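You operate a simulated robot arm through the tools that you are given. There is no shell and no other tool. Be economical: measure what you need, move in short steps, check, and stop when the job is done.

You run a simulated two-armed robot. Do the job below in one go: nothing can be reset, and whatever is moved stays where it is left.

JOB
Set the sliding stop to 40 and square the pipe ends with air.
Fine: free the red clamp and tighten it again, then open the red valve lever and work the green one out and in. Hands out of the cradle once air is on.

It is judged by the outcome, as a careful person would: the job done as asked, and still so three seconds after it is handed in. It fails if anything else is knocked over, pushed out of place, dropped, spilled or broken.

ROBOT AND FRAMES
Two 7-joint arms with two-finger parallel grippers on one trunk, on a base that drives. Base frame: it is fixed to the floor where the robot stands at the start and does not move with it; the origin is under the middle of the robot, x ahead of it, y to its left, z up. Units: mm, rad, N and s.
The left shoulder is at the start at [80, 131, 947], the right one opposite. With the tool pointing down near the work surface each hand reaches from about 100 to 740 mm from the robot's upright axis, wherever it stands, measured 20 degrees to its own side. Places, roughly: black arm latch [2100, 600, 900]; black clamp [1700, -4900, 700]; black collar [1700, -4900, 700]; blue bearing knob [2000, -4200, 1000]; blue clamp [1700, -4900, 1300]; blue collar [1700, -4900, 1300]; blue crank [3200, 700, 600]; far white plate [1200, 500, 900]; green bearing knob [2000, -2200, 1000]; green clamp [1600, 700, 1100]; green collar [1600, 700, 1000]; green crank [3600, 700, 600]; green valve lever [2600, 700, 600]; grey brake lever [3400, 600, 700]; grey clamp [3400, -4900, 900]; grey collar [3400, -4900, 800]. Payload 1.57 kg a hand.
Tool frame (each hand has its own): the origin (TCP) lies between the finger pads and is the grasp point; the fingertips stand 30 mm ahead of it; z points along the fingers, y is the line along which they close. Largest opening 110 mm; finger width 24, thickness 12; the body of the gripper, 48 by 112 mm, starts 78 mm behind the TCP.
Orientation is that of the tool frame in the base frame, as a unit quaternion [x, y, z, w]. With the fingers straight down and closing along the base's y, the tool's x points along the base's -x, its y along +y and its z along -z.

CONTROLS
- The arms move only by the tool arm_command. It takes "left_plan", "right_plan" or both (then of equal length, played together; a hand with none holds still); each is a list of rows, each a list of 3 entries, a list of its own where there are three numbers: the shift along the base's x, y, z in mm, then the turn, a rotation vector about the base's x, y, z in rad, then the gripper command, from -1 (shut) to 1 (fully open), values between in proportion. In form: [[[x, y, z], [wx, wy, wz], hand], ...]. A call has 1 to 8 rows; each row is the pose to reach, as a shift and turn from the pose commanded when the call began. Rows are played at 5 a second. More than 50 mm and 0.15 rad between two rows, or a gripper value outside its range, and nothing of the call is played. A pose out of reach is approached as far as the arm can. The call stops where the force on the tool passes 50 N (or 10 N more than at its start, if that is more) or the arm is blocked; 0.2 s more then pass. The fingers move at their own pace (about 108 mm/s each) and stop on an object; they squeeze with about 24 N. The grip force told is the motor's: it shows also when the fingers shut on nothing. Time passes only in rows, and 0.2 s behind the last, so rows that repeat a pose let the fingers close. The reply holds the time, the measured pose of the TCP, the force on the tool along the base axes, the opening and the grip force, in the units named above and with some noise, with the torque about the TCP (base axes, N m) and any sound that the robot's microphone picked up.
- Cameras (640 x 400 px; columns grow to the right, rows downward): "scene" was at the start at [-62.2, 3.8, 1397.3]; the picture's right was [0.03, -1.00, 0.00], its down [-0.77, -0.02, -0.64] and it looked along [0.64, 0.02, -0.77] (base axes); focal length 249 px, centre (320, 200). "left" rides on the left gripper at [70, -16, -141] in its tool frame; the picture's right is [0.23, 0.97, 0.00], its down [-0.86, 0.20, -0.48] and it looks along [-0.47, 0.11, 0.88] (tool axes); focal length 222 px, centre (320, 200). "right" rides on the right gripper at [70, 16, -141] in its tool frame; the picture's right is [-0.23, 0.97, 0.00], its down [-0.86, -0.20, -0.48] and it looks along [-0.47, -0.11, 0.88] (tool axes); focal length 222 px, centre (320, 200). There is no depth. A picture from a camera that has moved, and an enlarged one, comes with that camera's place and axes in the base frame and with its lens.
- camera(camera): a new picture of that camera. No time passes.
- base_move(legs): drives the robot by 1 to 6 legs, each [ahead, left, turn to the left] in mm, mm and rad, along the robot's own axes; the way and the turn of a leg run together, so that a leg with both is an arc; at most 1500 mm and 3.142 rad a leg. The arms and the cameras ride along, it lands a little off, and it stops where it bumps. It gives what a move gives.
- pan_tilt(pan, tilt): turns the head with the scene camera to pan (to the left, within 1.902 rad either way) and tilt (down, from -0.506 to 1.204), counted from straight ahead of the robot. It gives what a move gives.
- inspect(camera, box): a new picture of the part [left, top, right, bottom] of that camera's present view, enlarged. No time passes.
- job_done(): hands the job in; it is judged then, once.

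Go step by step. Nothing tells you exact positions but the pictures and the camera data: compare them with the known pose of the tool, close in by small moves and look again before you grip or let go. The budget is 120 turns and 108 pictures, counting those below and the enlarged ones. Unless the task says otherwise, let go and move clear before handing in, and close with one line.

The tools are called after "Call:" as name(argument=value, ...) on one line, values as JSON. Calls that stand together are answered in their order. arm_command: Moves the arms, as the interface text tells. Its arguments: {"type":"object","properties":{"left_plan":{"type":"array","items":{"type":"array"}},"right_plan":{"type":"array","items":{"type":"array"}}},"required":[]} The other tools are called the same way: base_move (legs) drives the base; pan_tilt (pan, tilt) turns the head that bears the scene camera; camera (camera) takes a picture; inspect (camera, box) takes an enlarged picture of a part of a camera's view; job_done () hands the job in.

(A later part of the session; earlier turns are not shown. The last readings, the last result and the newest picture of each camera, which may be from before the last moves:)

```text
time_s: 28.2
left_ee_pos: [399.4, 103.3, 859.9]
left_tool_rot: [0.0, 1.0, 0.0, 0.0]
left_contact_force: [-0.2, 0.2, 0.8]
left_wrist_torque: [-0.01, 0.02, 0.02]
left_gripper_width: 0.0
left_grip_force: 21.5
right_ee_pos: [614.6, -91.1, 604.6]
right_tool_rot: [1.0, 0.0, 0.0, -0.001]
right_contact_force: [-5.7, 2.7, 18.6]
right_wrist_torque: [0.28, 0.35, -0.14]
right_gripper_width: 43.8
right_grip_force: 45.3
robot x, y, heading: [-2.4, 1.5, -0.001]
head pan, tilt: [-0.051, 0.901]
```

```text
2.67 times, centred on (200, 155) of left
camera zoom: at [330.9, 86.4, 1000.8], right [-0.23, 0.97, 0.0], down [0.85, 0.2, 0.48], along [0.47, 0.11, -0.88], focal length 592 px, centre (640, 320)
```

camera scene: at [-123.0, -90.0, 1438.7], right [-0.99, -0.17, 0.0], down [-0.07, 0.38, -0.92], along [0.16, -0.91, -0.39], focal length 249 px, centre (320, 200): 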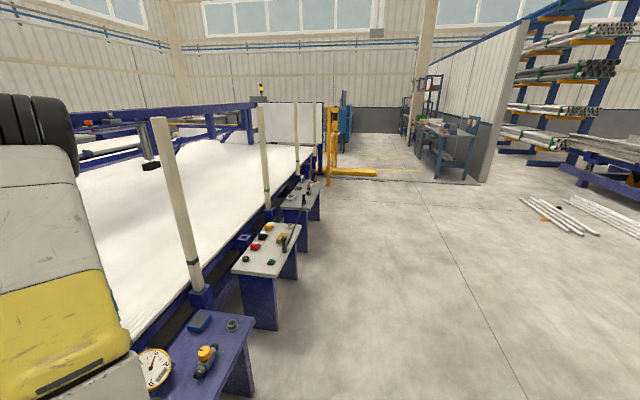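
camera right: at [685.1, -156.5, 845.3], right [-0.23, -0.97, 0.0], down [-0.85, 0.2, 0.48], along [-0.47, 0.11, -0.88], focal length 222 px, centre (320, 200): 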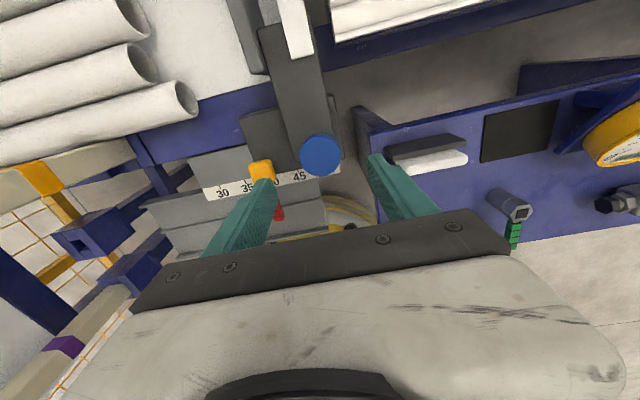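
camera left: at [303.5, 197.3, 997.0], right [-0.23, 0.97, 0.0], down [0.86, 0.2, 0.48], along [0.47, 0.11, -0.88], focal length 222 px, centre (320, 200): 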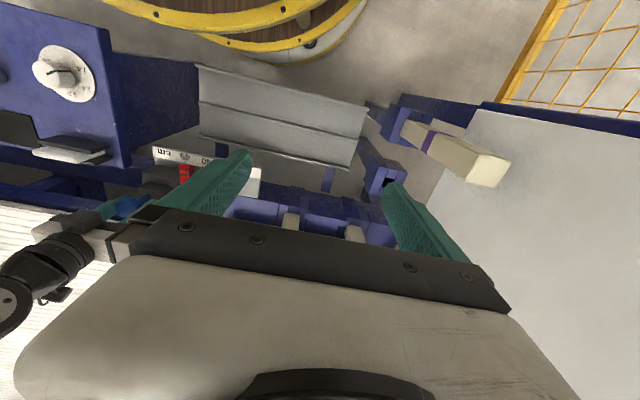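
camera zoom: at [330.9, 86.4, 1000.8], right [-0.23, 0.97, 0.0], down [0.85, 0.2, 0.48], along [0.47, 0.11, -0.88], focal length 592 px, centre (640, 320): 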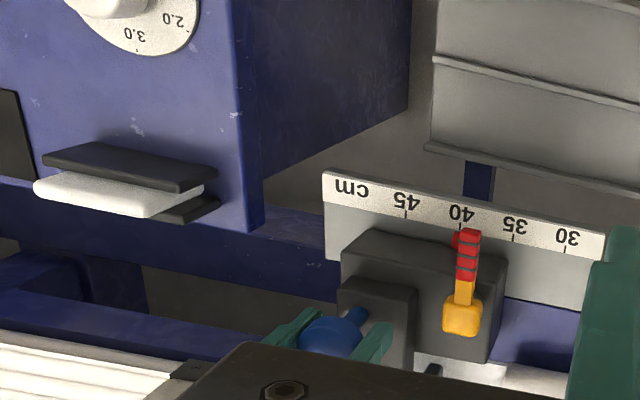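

The pointer is now near 40. I'll zoom in to read it exactly.

Call:
inspect(camera="left", box=[200, 140, 312, 210])

```text
5.71 times, centred on (256, 175) of left
camera zoom: at [330.9, 86.4, 1000.8], right [-0.23, 0.97, 0.0], down [0.85, 0.2, 0.48], along [0.47, 0.11, -0.88], focal length 1269 px, centre (686, 343)
```

zoom: 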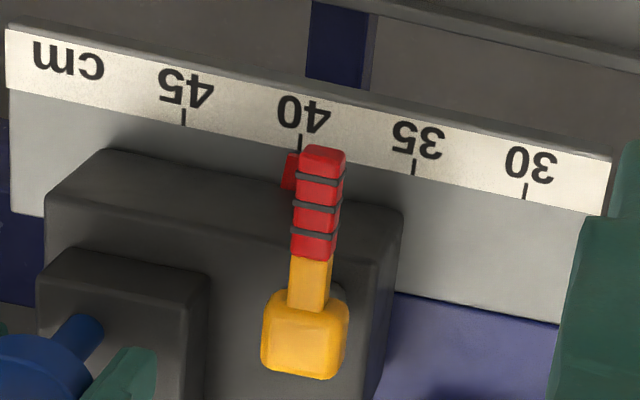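

It reads very close to 40, but the lever partly hides the pointer. I'll release the knob, back the left hand off, and view from above with the right hand.

Call:
arm_command(right_plan=[[[0, 0, 0], [0, 0, 0], 0], [[0, 0, 0], [0, 0, 0], 0.3], [[0, 0, 0], [0, 0, 0], 0.3], [[0, 0, 45], [0, 0, 0], 0.3], [[0, 0, 90], [0, 0, 0], 0.3], [[-30, 30, 100], [0, 0, 0], 0.0], [[-60, 60, 100], [0, 0, 0], 0.0], [[-84, 86, 85], [0, 0, 0], 0.0]], left_plan=[[[0, 20, 0], [0, 0, 0], -1], [[0, 50, 0], [0, 0, 0], -1], [[-10, 80, 0], [0, 0, 0], -1], [[-20, 110, 0], [0, 0, 0], -1], [[-30, 130, 0], [0, 0, 0], -1], [[-30, 130, 0], [0, 0, 0], -1], [[-30, 130, 0], [0, 0, 0], -1], [[-30, 130, 0], [0, 0, 0], -1]])

Call:
camera(camera="right")

Call:
inspect(camera="right", box=[240, 80, 400, 180])

```text
time_s: 30.0
left_ee_pos: [372.3, 234.8, 856.9]
left_tool_rot: [0.0, 1.0, 0.0, 0.0]
left_contact_force: [0.2, -0.5, 0.1]
left_wrist_torque: [0.03, 0.0, 0.02]
left_gripper_width: 0.0
left_grip_force: 20.8
right_ee_pos: [527.9, -7.1, 687.8]
right_tool_rot: [1.0, -0.002, 0.0, 0.0]
right_contact_force: [1.0, -0.4, -0.3]
right_wrist_torque: [0.01, 0.01, -0.01]
right_gripper_width: 54.7
right_grip_force: 0.1
robot x, y, heading: [4.8, -3.4, -0.003]
head pan, tilt: [-0.051, 0.901]
```

```text
69 pictures are left
camera right: at [599.3, -23.6, 828.7], right [-0.23, -0.97, 0.0], down [-0.85, 0.2, 0.48], along [-0.47, 0.11, -0.88], focal length 222 px, centre (320, 200)
```

right: 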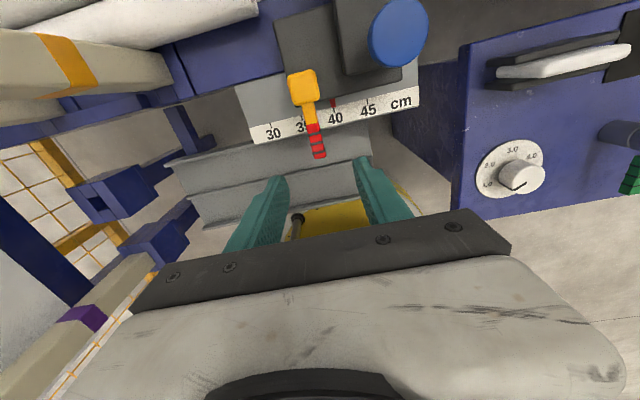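

```text
4.00 times, centred on (320, 130) of right
camera zoom: at [599.3, -23.6, 828.7], right [-0.23, -0.97, 0.0], down [-0.85, 0.2, 0.48], along [-0.47, 0.11, -0.88], focal length 888 px, centre (320, 480)
```

zoom: 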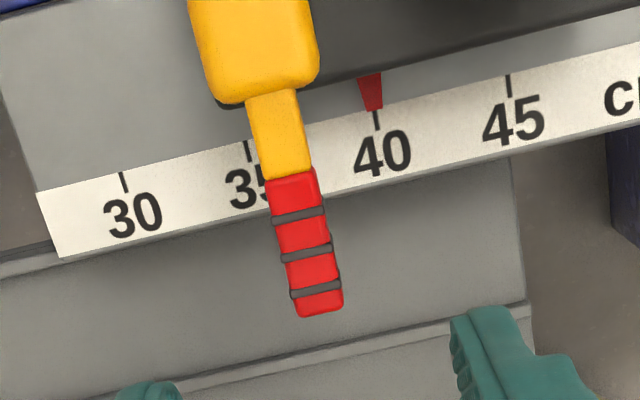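

Call:
inspect(camera="right", box=[316, 90, 356, 115])

```text
16.00 times, centred on (336, 102) of right
camera zoom: at [599.3, -23.6, 828.7], right [-0.23, -0.97, 0.0], down [-0.85, 0.2, 0.48], along [-0.47, 0.11, -0.88], focal length 3554 px, centre (64, 1760)
```

zoom: 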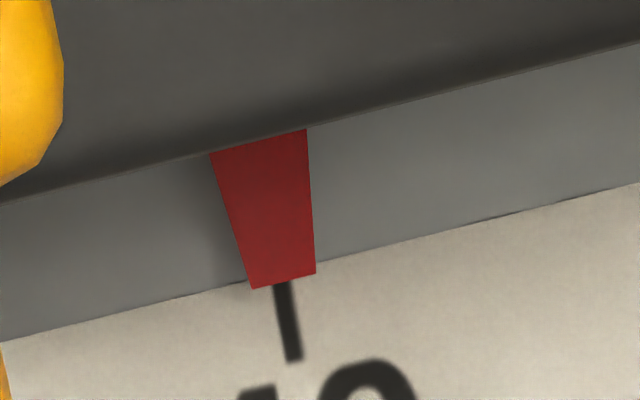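

The pointer is exactly at 40. Now I'll lower onto the lever, which points towards the robot, grip it, and turn it back clockwise to tighten.

Call:
arm_command(right_plan=[[[3, 2, -40], [0, 0, 0], -0.1], [[3, 2, -85], [0, 0, 0], -0.1], [[3, 2, -123], [0, 0, 0], -0.2], [[3, 2, -123], [0, 0, 0], -0.6], [[3, 2, -123], [0, 0, 0], -1], [[3, 2, -123], [0, 0, 0], -1]])

Call:
inspect(camera="right", box=[200, 50, 440, 200])

```text
time_s: 31.4
left_ee_pos: [372.1, 234.1, 857.3]
left_tool_rot: [0.0, 1.0, 0.001, 0.0]
left_contact_force: [0.1, 0.0, -0.4]
left_wrist_torque: [0.0, -0.02, 0.03]
left_gripper_width: 0.2
left_grip_force: 21.3
right_ee_pos: [530.6, -4.1, 563.2]
right_tool_rot: [1.0, -0.001, 0.0, 0.0]
right_contact_force: [2.7, -2.5, -5.1]
right_wrist_torque: [-0.05, -0.86, -0.16]
right_gripper_width: 14.8
right_grip_force: 30.9
robot x, y, heading: [-3.5, -1.6, 0.002]
head pan, tilt: [-0.051, 0.901]
```

```text
2.67 times, centred on (320, 125) of right
camera zoom: at [601.9, -20.8, 704.9], right [-0.23, -0.97, 0.0], down [-0.85, 0.2, 0.48], along [-0.47, 0.11, -0.88], focal length 592 px, centre (320, 400)
```

zoom: 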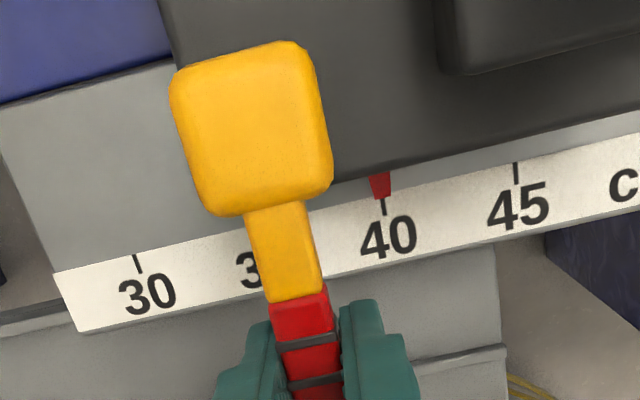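

Call:
arm_command(right_plan=[[[0.6, 8.9, 0], [0, 0, -0.14], -1], [[2.5, 17.7, 0], [0, 0, -0.28], -1], [[5.6, 26.1, 0], [0, 0, -0.42], -1], [[9.8, 34, 0], [0, 0, -0.56], -1], [[15.1, 41.2, 0], [0, 0, -0.7], -1], [[21.3, 47.7, 0], [0, 0, -0.84], -1], [[28.4, 53.1, 0], [0, 0, -0.98], -1], [[36.1, 57.6, 0], [0, 0, -1.12], -1]])

Call:
inspect(camera="right", box=[200, 0, 440, 200])

```text
time_s: 33.2
left_ee_pos: [371.4, 234.7, 857.4]
left_tool_rot: [0.0, 1.0, 0.0, -0.001]
left_contact_force: [0.1, -1.2, -0.3]
left_wrist_torque: [0.0, -0.01, 0.0]
left_gripper_width: 0.1
left_grip_force: 21.2
right_ee_pos: [567.0, 51.8, 564.0]
right_tool_rot: [0.846, -0.533, -0.001, 0.002]
right_contact_force: [-15.4, -4.2, -21.2]
right_wrist_torque: [0.22, -0.03, -0.91]
right_gripper_width: 15.4
right_grip_force: 31.3
robot x, y, heading: [5.6, -3.2, 0.001]
head pan, tilt: [-0.051, 0.901]
```

```text
2.00 times, centred on (320, 100) of right
camera zoom: at [584.4, -17.2, 705.2], right [-0.98, -0.22, 0.0], down [-0.19, 0.86, 0.48], along [-0.11, 0.47, -0.88], focal length 444 px, centre (320, 400)
```

zoom: 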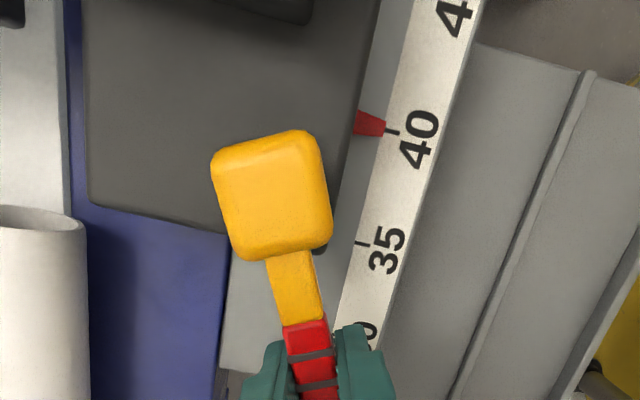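

The pointer stays at 40. I'll finish the turn to the original angle plus a slight extra for tightness.

Call:
arm_command(right_plan=[[[8.3, 3.3, 0], [0, 0, -0.14], -1], [[17, 5.5, 0], [0, 0, -0.28], -1], [[25.9, 6.4, 0], [0, 0, -0.42], -1], [[31, 6.3, 0], [0, 0, -0.5], -1], [[31, 6.3, 0], [0, 0, -0.5], -1]])

Call:
inspect(camera="right", box=[200, 0, 440, 200])

```text
time_s: 34.4
left_ee_pos: [370.3, 234.2, 857.3]
left_tool_rot: [0.0, 1.0, -0.001, 0.0]
left_contact_force: [0.2, -0.1, -0.4]
left_wrist_torque: [0.03, -0.01, 0.0]
left_gripper_width: 0.1
left_grip_force: 21.7
right_ee_pos: [594.8, 58.7, 563.9]
right_tool_rot: [-0.69, 0.724, 0.003, -0.005]
right_contact_force: [-41.0, -11.1, 6.6]
right_wrist_torque: [0.16, -0.22, 0.86]
right_gripper_width: 16.0
right_grip_force: 31.7
robot x, y, heading: [-0.1, -2.4, 0.001]
head pan, tilt: [-0.051, 0.901]
```

```text
2.00 times, centred on (320, 100) of right
camera zoom: at [576.8, -9.5, 706.1], right [-0.96, 0.27, 0.01], down [0.25, 0.85, 0.47], along [0.12, 0.46, -0.88], focal length 444 px, centre (320, 400)
```

zoom: 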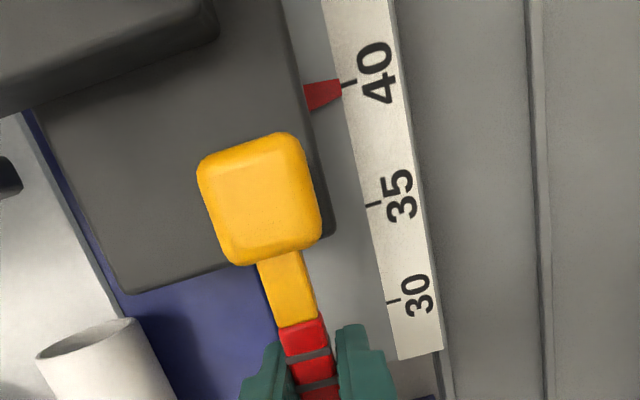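

The lever is hard at its end. I'll release, rise, and read the pointer.

Call:
arm_command(right_plan=[[[-3, 0, 0], [0, 0, 0], -0.5], [[-3, 0, 0], [0, 0, 0], 0], [[-3, 0, 0], [0, 0, 0], 0], [[-3, 0, 45], [0, 0, 0], 0], [[-15, -20, 90], [0, 0, 0], 0], [[-30, -40, 120], [0, 0, 0], 0]])

Call:
camera(camera="right")

```text
refused: row 5 steps farther than a row can; nothing moved
```

```text
63 pictures are left
camera right: at [576.8, -9.5, 706.1], right [-0.96, 0.27, 0.01], down [0.25, 0.85, 0.47], along [0.12, 0.46, -0.88], focal length 222 px, centre (320, 200)
```

right: 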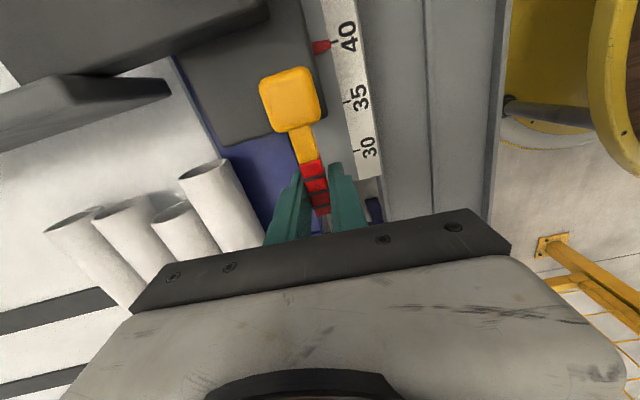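

Call:
arm_command(right_plan=[[[-3, 0, 0], [0, 0, 0], -0.5], [[-3, 0, 0], [0, 0, 0], 0], [[-3, 0, 0], [0, 0, 0], 0], [[-3, 0, 40], [0, 0, 0], 0], [[-13, -15, 80], [0, 0, 0], 0], [[-25, -30, 115], [0, 0, 0], 0], [[-35, -45, 150], [0, 0, 0], 0]])

Call:
inspect(camera="right", box=[240, 20, 400, 120])

```text
time_s: 36.0
left_ee_pos: [372.6, 234.1, 856.8]
left_tool_rot: [0.0, 1.0, 0.001, 0.0]
left_contact_force: [0.2, -0.1, -0.1]
left_wrist_torque: [-0.02, 0.05, -0.03]
left_gripper_width: 0.0
left_grip_force: 21.4
right_ee_pos: [564.7, 13.3, 717.3]
right_tool_rot: [-0.689, 0.725, 0.0, 0.0]
right_contact_force: [0.3, 1.3, 0.0]
right_wrist_torque: [0.01, -0.01, 0.01]
right_gripper_width: 55.0
right_grip_force: 0.0
robot x, y, heading: [-2.9, -0.1, -0.001]
head pan, tilt: [-0.051, 0.901]
```

```text
4.00 times, centred on (320, 70) of right
camera zoom: at [546.1, -55.4, 858.5], right [-0.96, 0.28, 0.0], down [0.24, 0.84, 0.48], along [0.13, 0.46, -0.88], focal length 888 px, centre (320, 720)
```

zoom: 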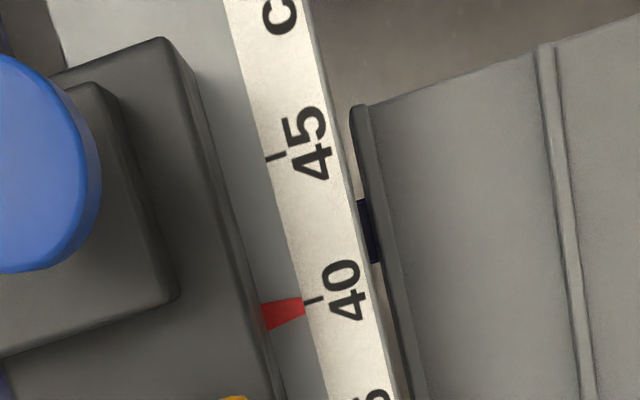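

Call:
inspect(camera="right", box=[296, 82, 336, 107])

Call:
camera(camera="right")

```text
16.00 times, centred on (316, 94) of right
camera zoom: at [546.1, -55.4, 858.5], right [-0.96, 0.28, 0.0], down [0.24, 0.84, 0.48], along [0.13, 0.46, -0.88], focal length 3554 px, centre (384, 1888)
```

zoom: 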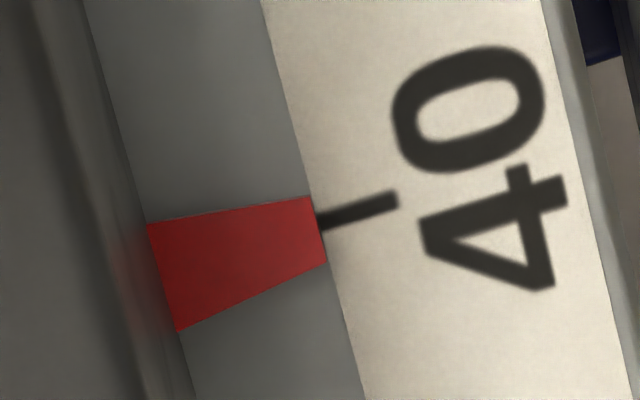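

```text
60 pictures are left
camera right: at [546.1, -55.4, 858.5], right [-0.96, 0.28, 0.0], down [0.24, 0.84, 0.48], along [0.13, 0.46, -0.88], focal length 222 px, centre (320, 200)
```

right: 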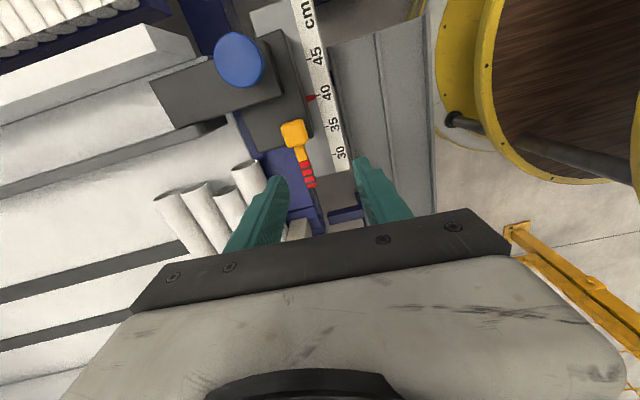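

The stop reads 40 within about half a millimetre, and the clamp lever is back in its tight position. Next I'll park the right arm and look for the valve levers.

Call:
arm_command(right_plan=[[[0, -10, 45], [0, 0, -0.1], 0], [[-5, -30, 85], [0, 0, -0.25], 0], [[-20, -65, 115], [0, 0, -0.4], 0], [[-35, -105, 130], [0, 0, -0.55], 0], [[-60, -145, 140], [0, 0, -0.7], 0], [[-90, -180, 140], [0, 0, -0.85], 0], [[-125, -210, 140], [0, 0, -1.0], 0], [[-165, -230, 140], [0, 0, -1.15], -1]])

Call:
pan_tilt(pan=-0.7, tilt=0.9)

Call:
camera(camera="scene")

```text
time_s: 37.8
left_ee_pos: [372.5, 235.0, 856.7]
left_tool_rot: [0.0, 1.0, 0.0, -0.001]
left_contact_force: [0.5, -0.6, 0.3]
left_wrist_torque: [-0.01, -0.01, -0.03]
left_gripper_width: 0.0
left_grip_force: 21.4
right_ee_pos: [401.5, -215.4, 853.9]
right_tool_rot: [-0.184, 0.983, -0.001, 0.0]
right_contact_force: [0.0, 0.3, 0.4]
right_wrist_torque: [-0.05, 0.03, -0.01]
right_gripper_width: 0.1
right_grip_force: 16.5
robot x, y, heading: [-1.8, 0.4, -0.003]
head pan, tilt: [-0.051, 0.901]
```

```text
time_s: 38.8
left_ee_pos: [371.8, 234.9, 857.3]
left_tool_rot: [0.0, 1.0, 0.001, 0.0]
left_contact_force: [1.3, 0.5, 0.2]
left_wrist_torque: [0.01, -0.01, 0.02]
left_gripper_width: 0.1
left_grip_force: 21.8
right_ee_pos: [400.2, -216.4, 853.3]
right_tool_rot: [-0.184, 0.983, 0.0, 0.001]
right_contact_force: [-0.2, -0.3, 0.1]
right_wrist_torque: [-0.01, -0.01, 0.0]
right_gripper_width: 0.1
right_grip_force: 21.0
robot x, y, heading: [4.8, 1.0, 0.001]
head pan, tilt: [-0.7, 0.901]
```

```text
59 pictures are left
camera scene: at [-81.1, -47.3, 1395.7], right [-0.64, -0.77, 0.0], down [-0.6, 0.5, -0.62], along [0.48, -0.4, -0.78], focal length 249 px, centre (320, 200)
```

scene: 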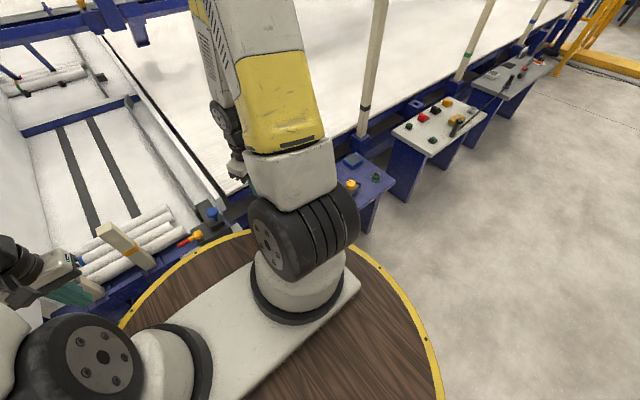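

The valve levers must be round at the machine's left end. I'll back off, drive left past the fence, and look.

Call:
base_move(legs=[[-950, 0, 0], [0, 1500, 0], [0, 300, 0]])

Call:
pan_tilt(pan=-0.3, tilt=0.25)

Call:
camera(camera="scene")

```text
time_s: 52.4
left_ee_pos: [-500.6, 2011.0, 856.8]
left_tool_rot: [0.025, 1.0, 0.0, 0.0]
left_contact_force: [-0.3, 0.8, 0.4]
left_wrist_torque: [0.03, 0.0, 0.02]
left_gripper_width: 0.1
left_grip_force: 21.4
right_ee_pos: [-494.3, 1559.0, 854.0]
right_tool_rot: [-0.16, 0.987, 0.0, 0.0]
right_contact_force: [-0.9, -0.6, 0.4]
right_wrist_torque: [0.02, -0.01, 0.02]
right_gripper_width: 0.0
right_grip_force: 21.4
robot x, y, heading: [-882.3, 1794.7, -0.046]
head pan, tilt: [-0.7, 0.901]
```

```text
time_s: 53.4
left_ee_pos: [-501.1, 2010.2, 856.6]
left_tool_rot: [0.026, 1.0, 0.0, 0.0]
left_contact_force: [-0.6, 0.2, 0.0]
left_wrist_torque: [-0.05, -0.02, -0.01]
left_gripper_width: 0.0
left_grip_force: 21.3
right_ee_pos: [-494.9, 1559.7, 853.5]
right_tool_rot: [-0.16, 0.987, 0.0, 0.0]
right_contact_force: [-0.3, 0.1, -0.1]
right_wrist_torque: [0.0, -0.01, -0.02]
right_gripper_width: 0.0
right_grip_force: 21.3
robot x, y, heading: [-886.4, 1793.8, -0.049]
head pan, tilt: [-0.3, 0.25]
```

```text
58 pictures are left
camera scene: at [-934.7, 1770.5, 1452.6], right [-0.34, -0.94, 0.0], down [-0.23, 0.08, -0.97], along [0.91, -0.33, -0.25], focal length 249 px, centre (320, 200)
```

scene: 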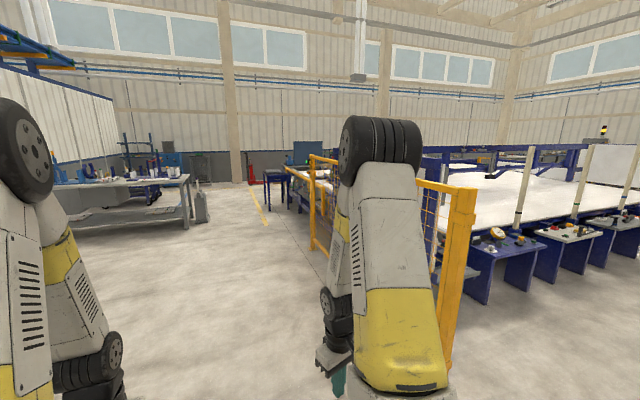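

The aisle along the left side is clear. I'll drive forward and look at the machine's left end.

Call:
base_move(legs=[[0, 0, 0.049], [1500, 0, 0], [500, 0, 0]])

Call:
pan_tilt(pan=-1.0, tilt=0.4)

Call:
camera(camera="scene")

```text
time_s: 63.7
left_ee_pos: [1461.0, 2035.3, 856.9]
left_tool_rot: [0.0, 1.0, 0.0, 0.0]
left_contact_force: [0.8, 0.7, -0.5]
left_wrist_torque: [0.01, 0.03, 0.03]
left_gripper_width: 0.1
left_grip_force: 21.0
right_ee_pos: [1489.8, 1584.1, 853.5]
right_tool_rot: [-0.184, 0.983, 0.0, 0.0]
right_contact_force: [-0.3, -0.2, -0.1]
right_wrist_torque: [0.0, 0.01, -0.01]
right_gripper_width: 0.0
right_grip_force: 21.4
robot x, y, heading: [1090.3, 1799.8, 0.003]
head pan, tilt: [-0.3, 0.25]
```

```text
time_s: 64.8
left_ee_pos: [1461.3, 2034.6, 857.1]
left_tool_rot: [0.0, 1.0, 0.0, 0.0]
left_contact_force: [0.1, -0.6, 0.5]
left_wrist_torque: [0.0, 0.0, -0.01]
left_gripper_width: 0.2
left_grip_force: 21.6
right_ee_pos: [1489.4, 1583.5, 854.4]
right_tool_rot: [-0.183, 0.983, -0.001, 0.001]
right_contact_force: [0.2, -0.1, -1.0]
right_wrist_torque: [-0.01, 0.02, 0.0]
right_gripper_width: 0.0
right_grip_force: 21.1
robot x, y, heading: [1089.2, 1802.1, -0.001]
head pan, tilt: [-1.0, 0.4]
```

```text
57 pictures are left
camera scene: at [1000.5, 1723.1, 1438.7], right [-0.84, -0.54, 0.0], down [-0.21, 0.33, -0.92], along [0.5, -0.77, -0.39], focal length 249 px, centre (320, 200)
```

scene: 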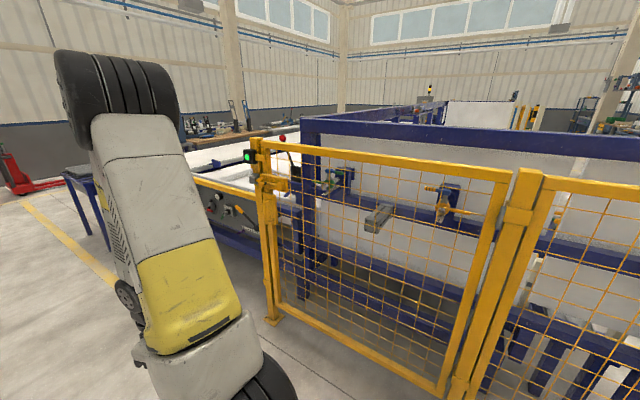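

Past the fence there's a panel on the machine's left end with several controls. I'll drive ahead and look at it.

Call:
base_move(legs=[[1400, 0, 0]])

Call:
pan_tilt(pan=-1.5, tilt=0.55)

Call:
camera(camera="scene")

```text
time_s: 71.7
left_ee_pos: [2858.9, 2033.6, 857.1]
left_tool_rot: [0.001, 1.0, 0.0, 0.0]
left_contact_force: [-0.2, 0.3, -0.6]
left_wrist_torque: [0.02, 0.01, 0.02]
left_gripper_width: 0.0
left_grip_force: 21.4
right_ee_pos: [2887.2, 1582.9, 852.7]
right_tool_rot: [-0.184, 0.983, 0.0, 0.0]
right_contact_force: [-0.6, 0.6, -0.2]
right_wrist_torque: [0.01, 0.0, 0.02]
right_gripper_width: 0.1
right_grip_force: 21.8
robot x, y, heading: [2488.1, 1797.5, 0.006]
head pan, tilt: [-1.0, 0.4]
```

```text
time_s: 72.7
left_ee_pos: [2858.9, 2032.9, 857.3]
left_tool_rot: [0.002, 1.0, 0.0, 0.001]
left_contact_force: [1.0, 0.5, 0.3]
left_wrist_torque: [-0.01, 0.04, -0.02]
left_gripper_width: 0.1
left_grip_force: 21.9
right_ee_pos: [2886.5, 1583.4, 853.4]
right_tool_rot: [-0.183, 0.983, 0.0, 0.0]
right_contact_force: [-0.1, 0.0, 0.6]
right_wrist_torque: [0.02, 0.01, 0.01]
right_gripper_width: 0.3
right_grip_force: 20.9
robot x, y, heading: [2488.2, 1797.9, -0.003]
head pan, tilt: [-1.499, 0.55]
```

```text
56 pictures are left
camera scene: at [2354.2, 1710.9, 1425.0], right [-1.0, -0.07, 0.0], down [-0.04, 0.52, -0.85], along [0.06, -0.85, -0.52], focal length 249 px, centre (320, 200)
```

scene: 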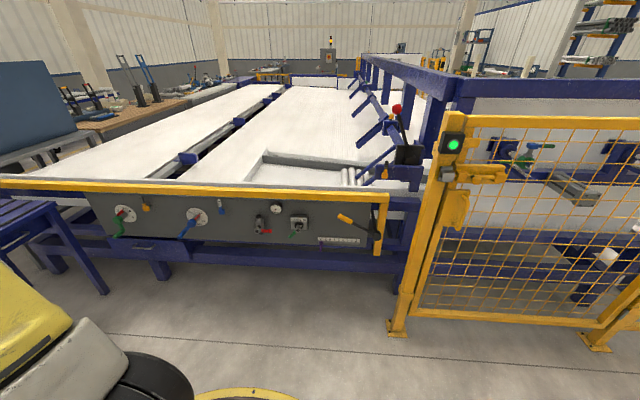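

Call:
inspect(camera="scene", box=[210, 185, 400, 260])

Call:
inspect(camera="scene", box=[80, 180, 270, 255])

Call:
inspect(camera="scene", box=[230, 95, 450, 195])

Call:
inspect(camera="scene", box=[400, 100, 640, 300])

```text
3.37 times, centred on (305, 222) of scene
camera zoom: at [2354.2, 1710.9, 1425.0], right [-1.0, -0.07, 0.0], down [-0.04, 0.52, -0.85], along [0.06, -0.85, -0.52], focal length 839 px, centre (370, 124)
```

zoom: 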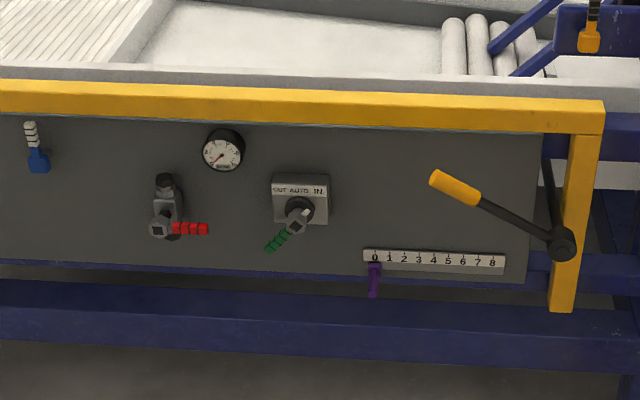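

```text
3.37 times, centred on (175, 218) of scene
camera zoom: at [2354.2, 1710.9, 1425.0], right [-1.0, -0.07, 0.0], down [-0.04, 0.52, -0.85], along [0.06, -0.85, -0.52], focal length 839 px, centre (808, 141)
```

zoom: 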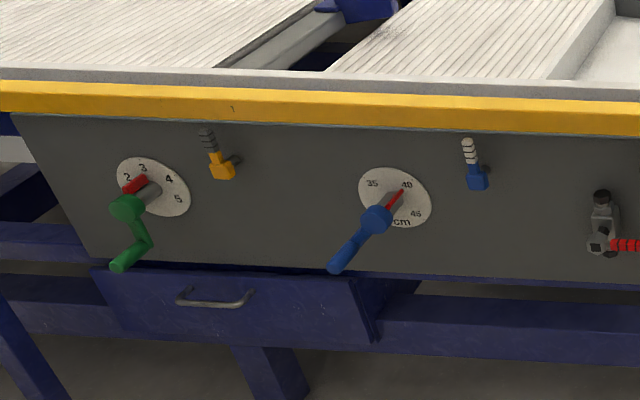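

```text
2.91 times, centred on (340, 145) of scene
camera zoom: at [2354.2, 1710.9, 1425.0], right [-1.0, -0.07, 0.0], down [-0.04, 0.52, -0.85], along [0.06, -0.85, -0.52], focal length 724 px, centre (262, 360)
```

zoom: 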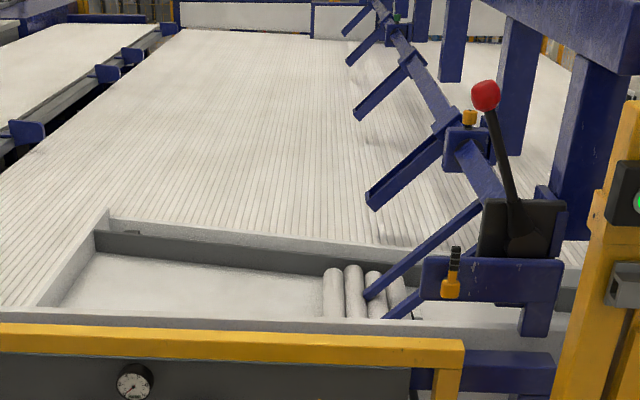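

```text
2.00 times, centred on (520, 200) of scene
camera zoom: at [2354.2, 1710.9, 1425.0], right [-1.0, -0.07, 0.0], down [-0.04, 0.52, -0.85], along [0.06, -0.85, -0.52], focal length 498 px, centre (-80, 200)
```

zoom: 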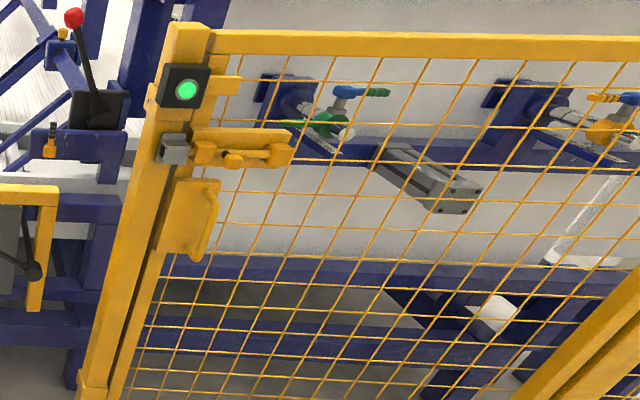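

Found them: a ball valve with the red lever (hub about [2756,700,602], handle horizontal, gauge near zero), and a green lever on an OUT/AUTO/IN plate at about [2540,710,625]. I'll turn to face the panel and come closer.

Call:
base_move(legs=[[0, 0, -1.571], [430, 150, 0]])

Call:
pan_tilt(pan=0.0, tilt=0.8)

Call:
camera(camera="scene")

```text
time_s: 79.2
left_ee_pos: [2864.4, 1007.3, 857.0]
left_tool_rot: [0.709, 0.705, 0.0, 0.0]
left_contact_force: [-0.8, 0.0, 0.1]
left_wrist_torque: [0.01, -0.02, -0.02]
left_gripper_width: 0.0
left_grip_force: 21.6
right_ee_pos: [2412.7, 981.2, 854.0]
right_tool_rot: [0.569, 0.822, 0.001, 0.0]
right_contact_force: [1.2, -0.7, 0.2]
right_wrist_torque: [-0.01, 0.03, 0.06]
right_gripper_width: 0.0
right_grip_force: 21.1
robot x, y, heading: [2631.6, 1376.8, -1.576]
head pan, tilt: [-1.499, 0.55]
```

```text
time_s: 80.8
left_ee_pos: [2864.5, 1006.9, 857.3]
left_tool_rot: [0.71, 0.704, 0.0, 0.0]
left_contact_force: [0.3, -0.5, 0.4]
left_wrist_torque: [0.02, 0.01, 0.06]
left_gripper_width: 0.1
left_grip_force: 21.2
right_ee_pos: [2413.8, 981.4, 852.8]
right_tool_rot: [0.569, 0.823, -0.001, -0.001]
right_contact_force: [-0.4, 1.1, -0.7]
right_wrist_torque: [0.01, 0.02, -0.02]
right_gripper_width: 0.0
right_grip_force: 21.4
robot x, y, heading: [2637.4, 1379.9, -1.577]
head pan, tilt: [0.0, 0.799]
```

```text
51 pictures are left
camera scene: at [2634.3, 1439.9, 1403.6], right [-1.0, 0.01, 0.0], down [0.01, 0.72, -0.7], along [-0.01, -0.7, -0.72], focal length 249 px, centre (320, 200)
```

scene: 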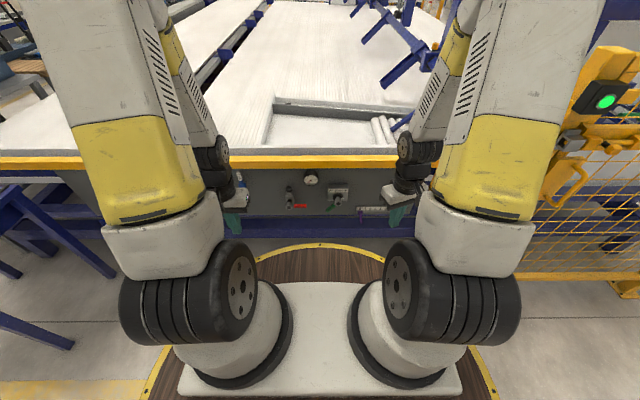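

Call:
inspect(camera="scene", box=[260, 160, 380, 235])

Call:
inspect(camera="scene", box=[310, 175, 390, 225])

Call:
camera(camera="left")

```text
5.33 times, centred on (320, 198) of scene
camera zoom: at [2634.3, 1439.9, 1403.6], right [-1.0, 0.01, 0.0], down [0.01, 0.72, -0.7], along [-0.01, -0.7, -0.72], focal length 1328 px, centre (320, 213)
```

zoom: 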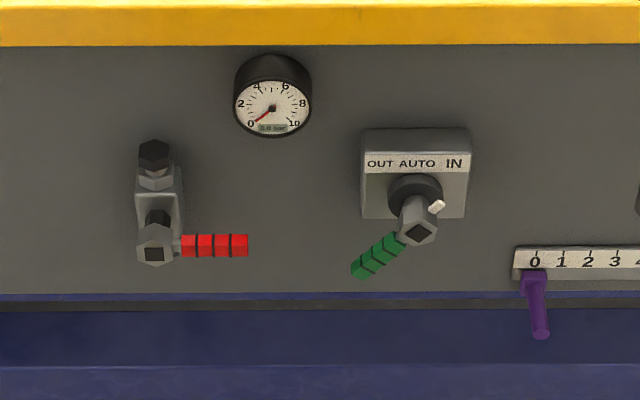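

```text
8.00 times, centred on (350, 200) of scene
camera zoom: at [2634.3, 1439.9, 1403.6], right [-1.0, 0.01, 0.0], down [0.01, 0.72, -0.7], along [-0.01, -0.7, -0.72], focal length 1992 px, centre (80, 200)
```

zoom: 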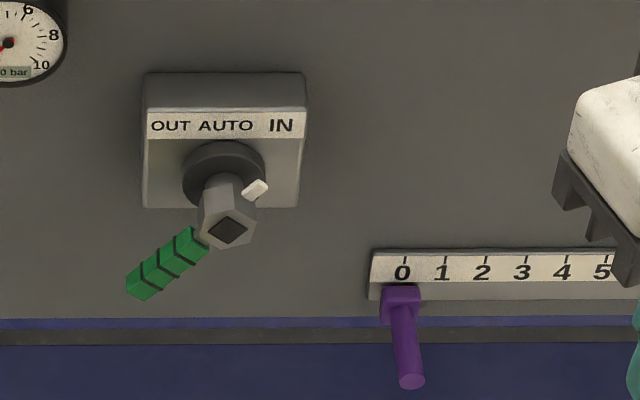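

```text
48 pictures are left
camera left: at [2849.2, 1075.1, 998.4], right [0.98, 0.22, 0.0], down [0.19, -0.86, 0.48], along [0.1, -0.47, -0.88], focal length 222 px, centre (320, 200)
```

left: 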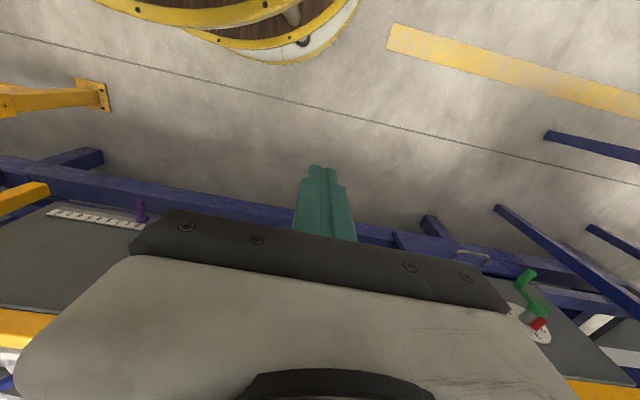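

The gauge reads 0.0 bar. The green lever's white pointer is on IN with its handle down-left, and the red handle is horizontal, across the pipe. I'll turn the left hand to point at the panel with the fingers shut, to use them as a peg.

Call:
arm_command(left_plan=[[[-15, -15, -20], [-0.14, 0, 0], -1], [[-30, -30, -40], [-0.28, 0, 0], -1], [[-45, -45, -65], [-0.42, 0, 0], -1], [[-60, -60, -90], [-0.56, 0, 0], -1], [[-75, -75, -120], [-0.7, 0, 0], -1], [[-90, -90, -150], [-0.84, 0, 0], -1], [[-105, -105, -180], [-0.98, 0, 0], -1], [[-120, -115, -210], [-1.12, 0, 0], -1]])

Call:
camera(camera="left")

Call:
camera(camera="scene")

```text
time_s: 82.6
left_ee_pos: [2745.4, 891.0, 648.6]
left_tool_rot: [0.602, 0.596, -0.375, 0.377]
left_contact_force: [0.6, 0.3, 0.1]
left_wrist_torque: [0.0, -0.01, 0.02]
left_gripper_width: 0.0
left_grip_force: 21.1
left hand out of reach, approached as far as the arm can: row 1, 2, 3, 4, 5
right_ee_pos: [2413.4, 982.1, 853.4]
right_tool_rot: [0.569, 0.822, 0.0, 0.0]
right_contact_force: [1.1, 0.8, -0.4]
right_wrist_torque: [-0.02, 0.05, -0.01]
right_gripper_width: 0.1
right_grip_force: 21.2
robot x, y, heading: [2630.9, 1382.4, -1.578]
head pan, tilt: [0.0, 0.799]
```

```text
47 pictures are left
camera left: at [2729.0, 1047.6, 646.5], right [0.98, 0.1, -0.2], down [0.19, 0.06, 0.98], along [0.1, -0.99, 0.04], focal length 222 px, centre (320, 200)
```

left: 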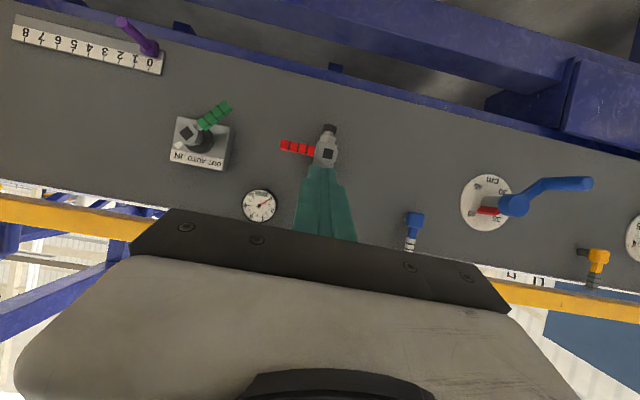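

```text
46 pictures are left
camera scene: at [2634.4, 1439.9, 1403.6], right [-1.0, 0.01, 0.0], down [0.01, 0.72, -0.7], along [-0.01, -0.7, -0.72], focal length 249 px, centre (320, 200)
```

scene: 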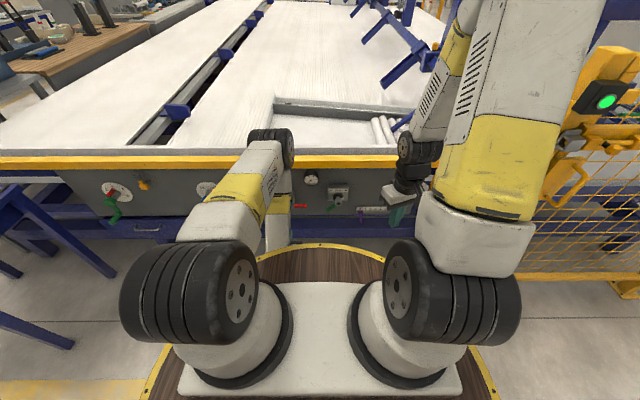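

The view is good: the red hub is at about [2760,680,583] with its tip near x 2688. The green hub is at [2543,679,597] with its tip at [2589,675,546]. Quarter-turn valves open counter-clockwise, so I'll set the peg below the red handle and plan to push it up.

Call:
arm_command(left_plan=[[[-12, -20, -30], [-0.12, 0, 0], -1], [[-25, -40, -60], [-0.24, 0, 0], -1], [[-38, -60, -85], [-0.36, 0, 0], -1], [[-43, -91, -99], [-0.45, 0, 0], -1], [[-43, -91, -99], [-0.45, 0, 0], -1]])

Call:
camera(camera="left")

Call:
inspect(camera="scene", box=[260, 160, 380, 235])

```text
time_s: 83.3
left_ee_pos: [2737.2, 871.1, 635.2]
left_tool_rot: [0.581, 0.562, -0.406, 0.427]
left_contact_force: [-0.2, -0.7, 0.0]
left_wrist_torque: [0.03, -0.02, 0.02]
left_gripper_width: 0.0
left_grip_force: 21.4
right_ee_pos: [2414.0, 982.2, 853.6]
right_tool_rot: [0.568, 0.823, 0.0, 0.0]
right_contact_force: [-0.6, 0.4, -0.4]
right_wrist_torque: [-0.07, 0.03, -0.01]
right_gripper_width: 0.0
right_grip_force: 20.7
robot x, y, heading: [2631.7, 1375.7, -1.584]
head pan, tilt: [0.0, 0.799]
stopped in row 3 (left hand): the arm was blocked; the commanded pose is now the measured one
```

```text
45 pictures are left
camera left: at [2722.9, 1027.4, 612.5], right [0.98, 0.07, -0.18], down [0.16, 0.19, 0.97], along [0.1, -0.98, 0.18], focal length 222 px, centre (320, 200)
```

left: 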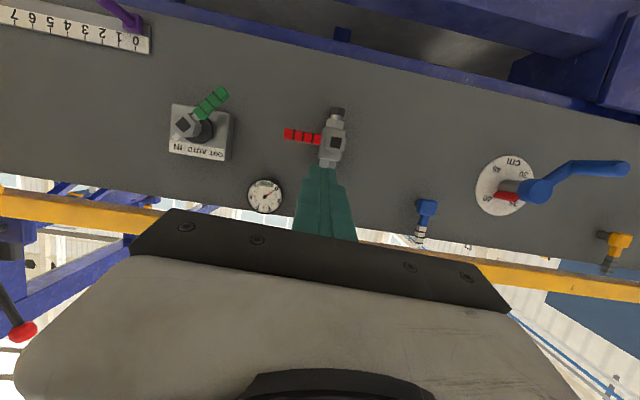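

```text
5.33 times, centred on (320, 198) of scene
camera zoom: at [2634.2, 1441.2, 1403.5], right [-1.0, 0.01, 0.0], down [0.01, 0.72, -0.7], along [-0.01, -0.7, -0.72], focal length 1328 px, centre (320, 213)
```

zoom: 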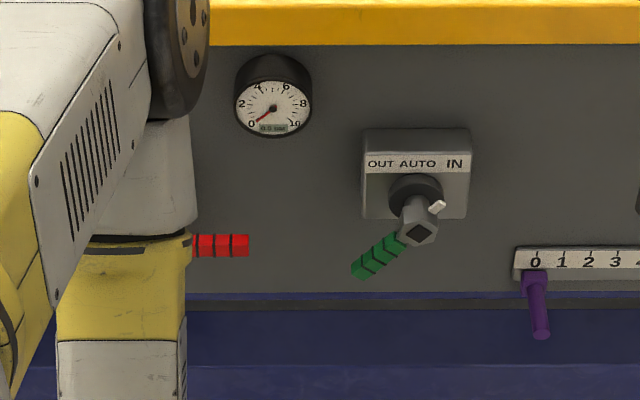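

The arm was blocked, and it looks folded too tightly. I'll back the base off about 140 mm to give it room, then go forward again with the hand.

Call:
base_move(legs=[[-140, 0, 0.012]])

Call:
arm_command(left_plan=[[[-5, -40, -10], [0, 0, 0], -1], [[-10, -85, -20], [0, 0, 0], -1], [[-20, -120, -35], [-0.1, 0, 0], -1], [[-30, -160, -50], [-0.22, 0, 0], -1], [[-35, -180, -70], [-0.3, 0, 0], -1], [[-35, -200, -85], [-0.3, 0, 0], -1]])

Call:
camera(camera="left")

```text
time_s: 84.6
left_ee_pos: [2744.6, 1012.6, 636.5]
left_tool_rot: [0.576, 0.566, -0.402, 0.43]
left_contact_force: [0.8, 0.3, 0.5]
left_wrist_torque: [-0.01, -0.04, 0.03]
left_gripper_width: 0.0
left_grip_force: 21.6
right_ee_pos: [2420.2, 1119.6, 854.4]
right_tool_rot: [0.564, 0.826, 0.0, 0.0]
right_contact_force: [0.0, 0.1, 0.1]
right_wrist_torque: [0.03, -0.01, 0.01]
right_gripper_width: 0.1
right_grip_force: 21.0
robot x, y, heading: [2633.9, 1518.0, -1.571]
head pan, tilt: [0.0, 0.799]
```

```text
time_s: 86.0
left_ee_pos: [2710.6, 812.7, 549.6]
left_tool_rot: [0.506, 0.5, -0.483, 0.511]
left_contact_force: [0.5, 0.6, 0.4]
left_wrist_torque: [-0.02, 0.0, 0.04]
left_gripper_width: 0.2
left_grip_force: 21.0
right_ee_pos: [2419.5, 1119.0, 853.6]
right_tool_rot: [0.564, 0.826, 0.0, 0.001]
right_contact_force: [0.3, 0.6, 0.2]
right_wrist_torque: [0.0, 0.03, 0.01]
right_gripper_width: 0.0
right_grip_force: 21.9
robot x, y, heading: [2631.4, 1519.4, -1.568]
head pan, tilt: [0.0, 0.799]
```

```text
43 pictures are left
camera left: at [2694.0, 954.7, 481.0], right [0.98, 0.02, -0.19], down [0.16, 0.47, 0.87], along [0.11, -0.88, 0.46], focal length 222 px, centre (320, 200)
```

left: 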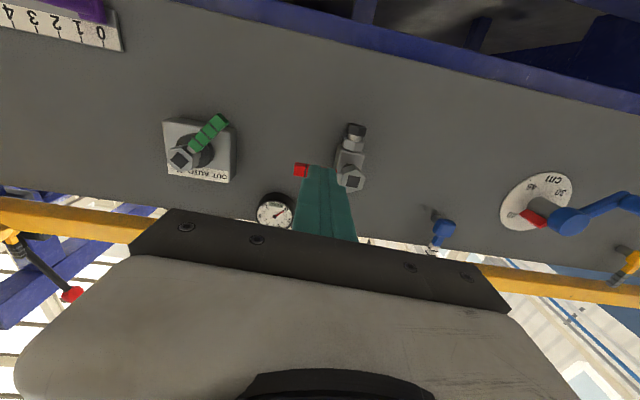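

The hand is now horizontal below the red handle (handle z about 586). I'll go in to y 690.

Call:
arm_command(left_plan=[[[-4, -40, 0], [0, 0, 0], -1], [[-6, -80, 0], [0, 0, 0], -1], [[-6, -110, 0], [0, 0, 0], -1], [[-6, -122, 0], [0, 0, 0], -1]])

Call:
camera(camera="left")

Call:
inspect(camera="scene", box=[240, 120, 380, 210])

```text
time_s: 87.0
left_ee_pos: [2699.3, 717.3, 570.6]
left_tool_rot: [0.505, 0.5, -0.482, 0.512]
left_contact_force: [2.4, 10.7, 4.8]
left_wrist_torque: [-0.26, 0.11, 0.0]
left_gripper_width: 0.0
left_grip_force: 21.1
left hand out of reach, approached as far as the arm can: row 2, 3, 4
right_ee_pos: [2419.8, 1119.2, 853.8]
right_tool_rot: [0.563, 0.826, 0.0, 0.0]
right_contact_force: [0.5, -0.2, 0.5]
right_wrist_torque: [-0.03, 0.0, 0.0]
right_gripper_width: 0.0
right_grip_force: 21.4
robot x, y, heading: [2636.5, 1518.2, -1.568]
head pan, tilt: [0.0, 0.799]
```

```text
42 pictures are left
camera left: at [2682.7, 858.7, 501.5], right [0.98, 0.02, -0.19], down [0.16, 0.47, 0.87], along [0.11, -0.88, 0.46], focal length 222 px, centre (320, 200)
```

left: 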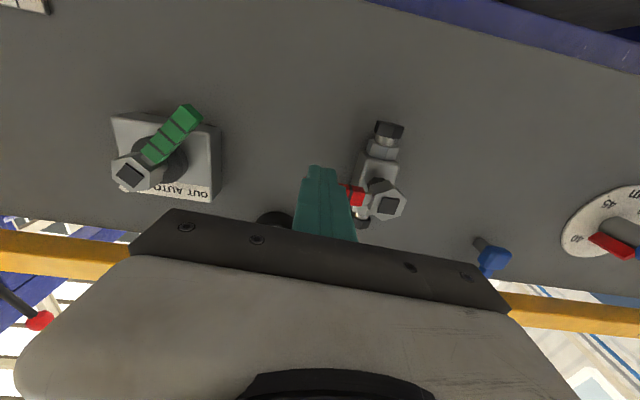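

```text
4.44 times, centred on (310, 165) of scene
camera zoom: at [2633.9, 1580.2, 1403.5], right [-1.0, 0.0, 0.0], down [0.0, 0.72, -0.7], along [0.0, -0.7, -0.72], focal length 1107 px, centre (364, 356)
```

zoom: 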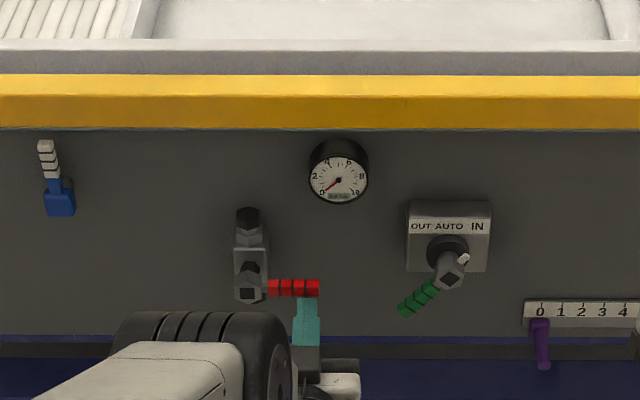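

That was out of reach by a little. I'll pull the hand back 60 mm, drive the base 70 mm nearer, and come in again.

Call:
arm_command(left_plan=[[[0, 40, 0], [0, 0, 0], -1], [[0, 80, 0], [0, 0, 0], -1], [[0, 110, 0], [0, 0, 0], -1]])

Call:
base_move(legs=[[75, 0, 0]])

```text
time_s: 87.8
left_ee_pos: [2699.0, 826.5, 570.0]
left_tool_rot: [0.506, 0.5, -0.482, 0.512]
left_contact_force: [0.7, 0.9, -0.5]
left_wrist_torque: [-0.04, 0.0, -0.02]
left_gripper_width: 0.0
left_grip_force: 21.4
right_ee_pos: [2419.1, 1117.7, 853.2]
right_tool_rot: [0.563, 0.826, 0.0, 0.0]
right_contact_force: [-0.4, 1.0, 0.5]
right_wrist_torque: [-0.02, 0.02, 0.0]
right_gripper_width: 0.0
right_grip_force: 21.4
robot x, y, heading: [2633.9, 1516.5, -1.563]
head pan, tilt: [0.0, 0.799]
```

```text
time_s: 88.9
left_ee_pos: [2699.8, 750.1, 568.5]
left_tool_rot: [0.506, 0.499, -0.483, 0.51]
left_contact_force: [-1.5, 0.6, 0.1]
left_wrist_torque: [0.02, 0.05, 0.0]
left_gripper_width: 0.2
left_grip_force: 21.1
right_ee_pos: [2420.0, 1042.4, 853.9]
right_tool_rot: [0.564, 0.826, 0.0, 0.0]
right_contact_force: [0.5, -0.1, -0.8]
right_wrist_torque: [0.01, 0.02, 0.02]
right_gripper_width: 0.0
right_grip_force: 21.1
robot x, y, heading: [2633.8, 1448.0, -1.568]
head pan, tilt: [0.0, 0.799]
```

Call:
arm_command(left_plan=[[[3, -5, -14], [0, 0, 0], -1], [[4, -35, -14], [0, 0, 0], -1], [[4, -58, -14], [0, 0, 0], -1]])

Call:
inspect(camera="scene", box=[240, 140, 380, 230])

```text
time_s: 89.7
left_ee_pos: [2702.9, 693.6, 555.2]
left_tool_rot: [0.507, 0.499, -0.482, 0.511]
left_contact_force: [-0.3, 0.5, 0.2]
left_wrist_torque: [-0.02, 0.01, -0.02]
left_gripper_width: 0.0
left_grip_force: 21.3
right_ee_pos: [2419.5, 1042.8, 854.2]
right_tool_rot: [0.564, 0.826, 0.0, 0.0]
right_contact_force: [-0.4, 1.2, -0.3]
right_wrist_torque: [0.01, -0.01, -0.02]
right_gripper_width: 0.3
right_grip_force: 21.4
robot x, y, heading: [2635.7, 1443.2, -1.567]
head pan, tilt: [0.0, 0.799]
```

```text
4.44 times, centred on (310, 185) of scene
camera zoom: at [2634.1, 1504.2, 1403.6], right [-1.0, 0.0, 0.0], down [0.0, 0.72, -0.7], along [0.0, -0.7, -0.72], focal length 1107 px, centre (364, 267)
```

zoom: 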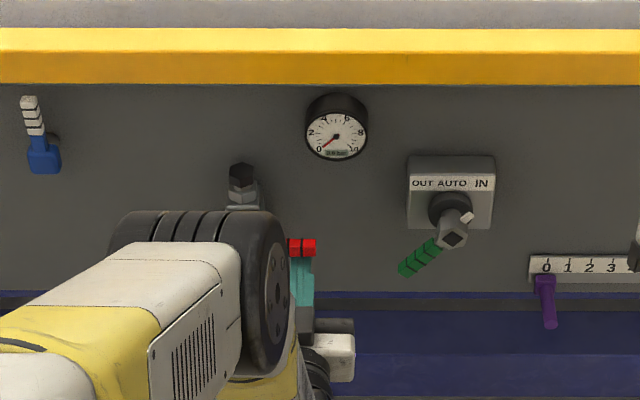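

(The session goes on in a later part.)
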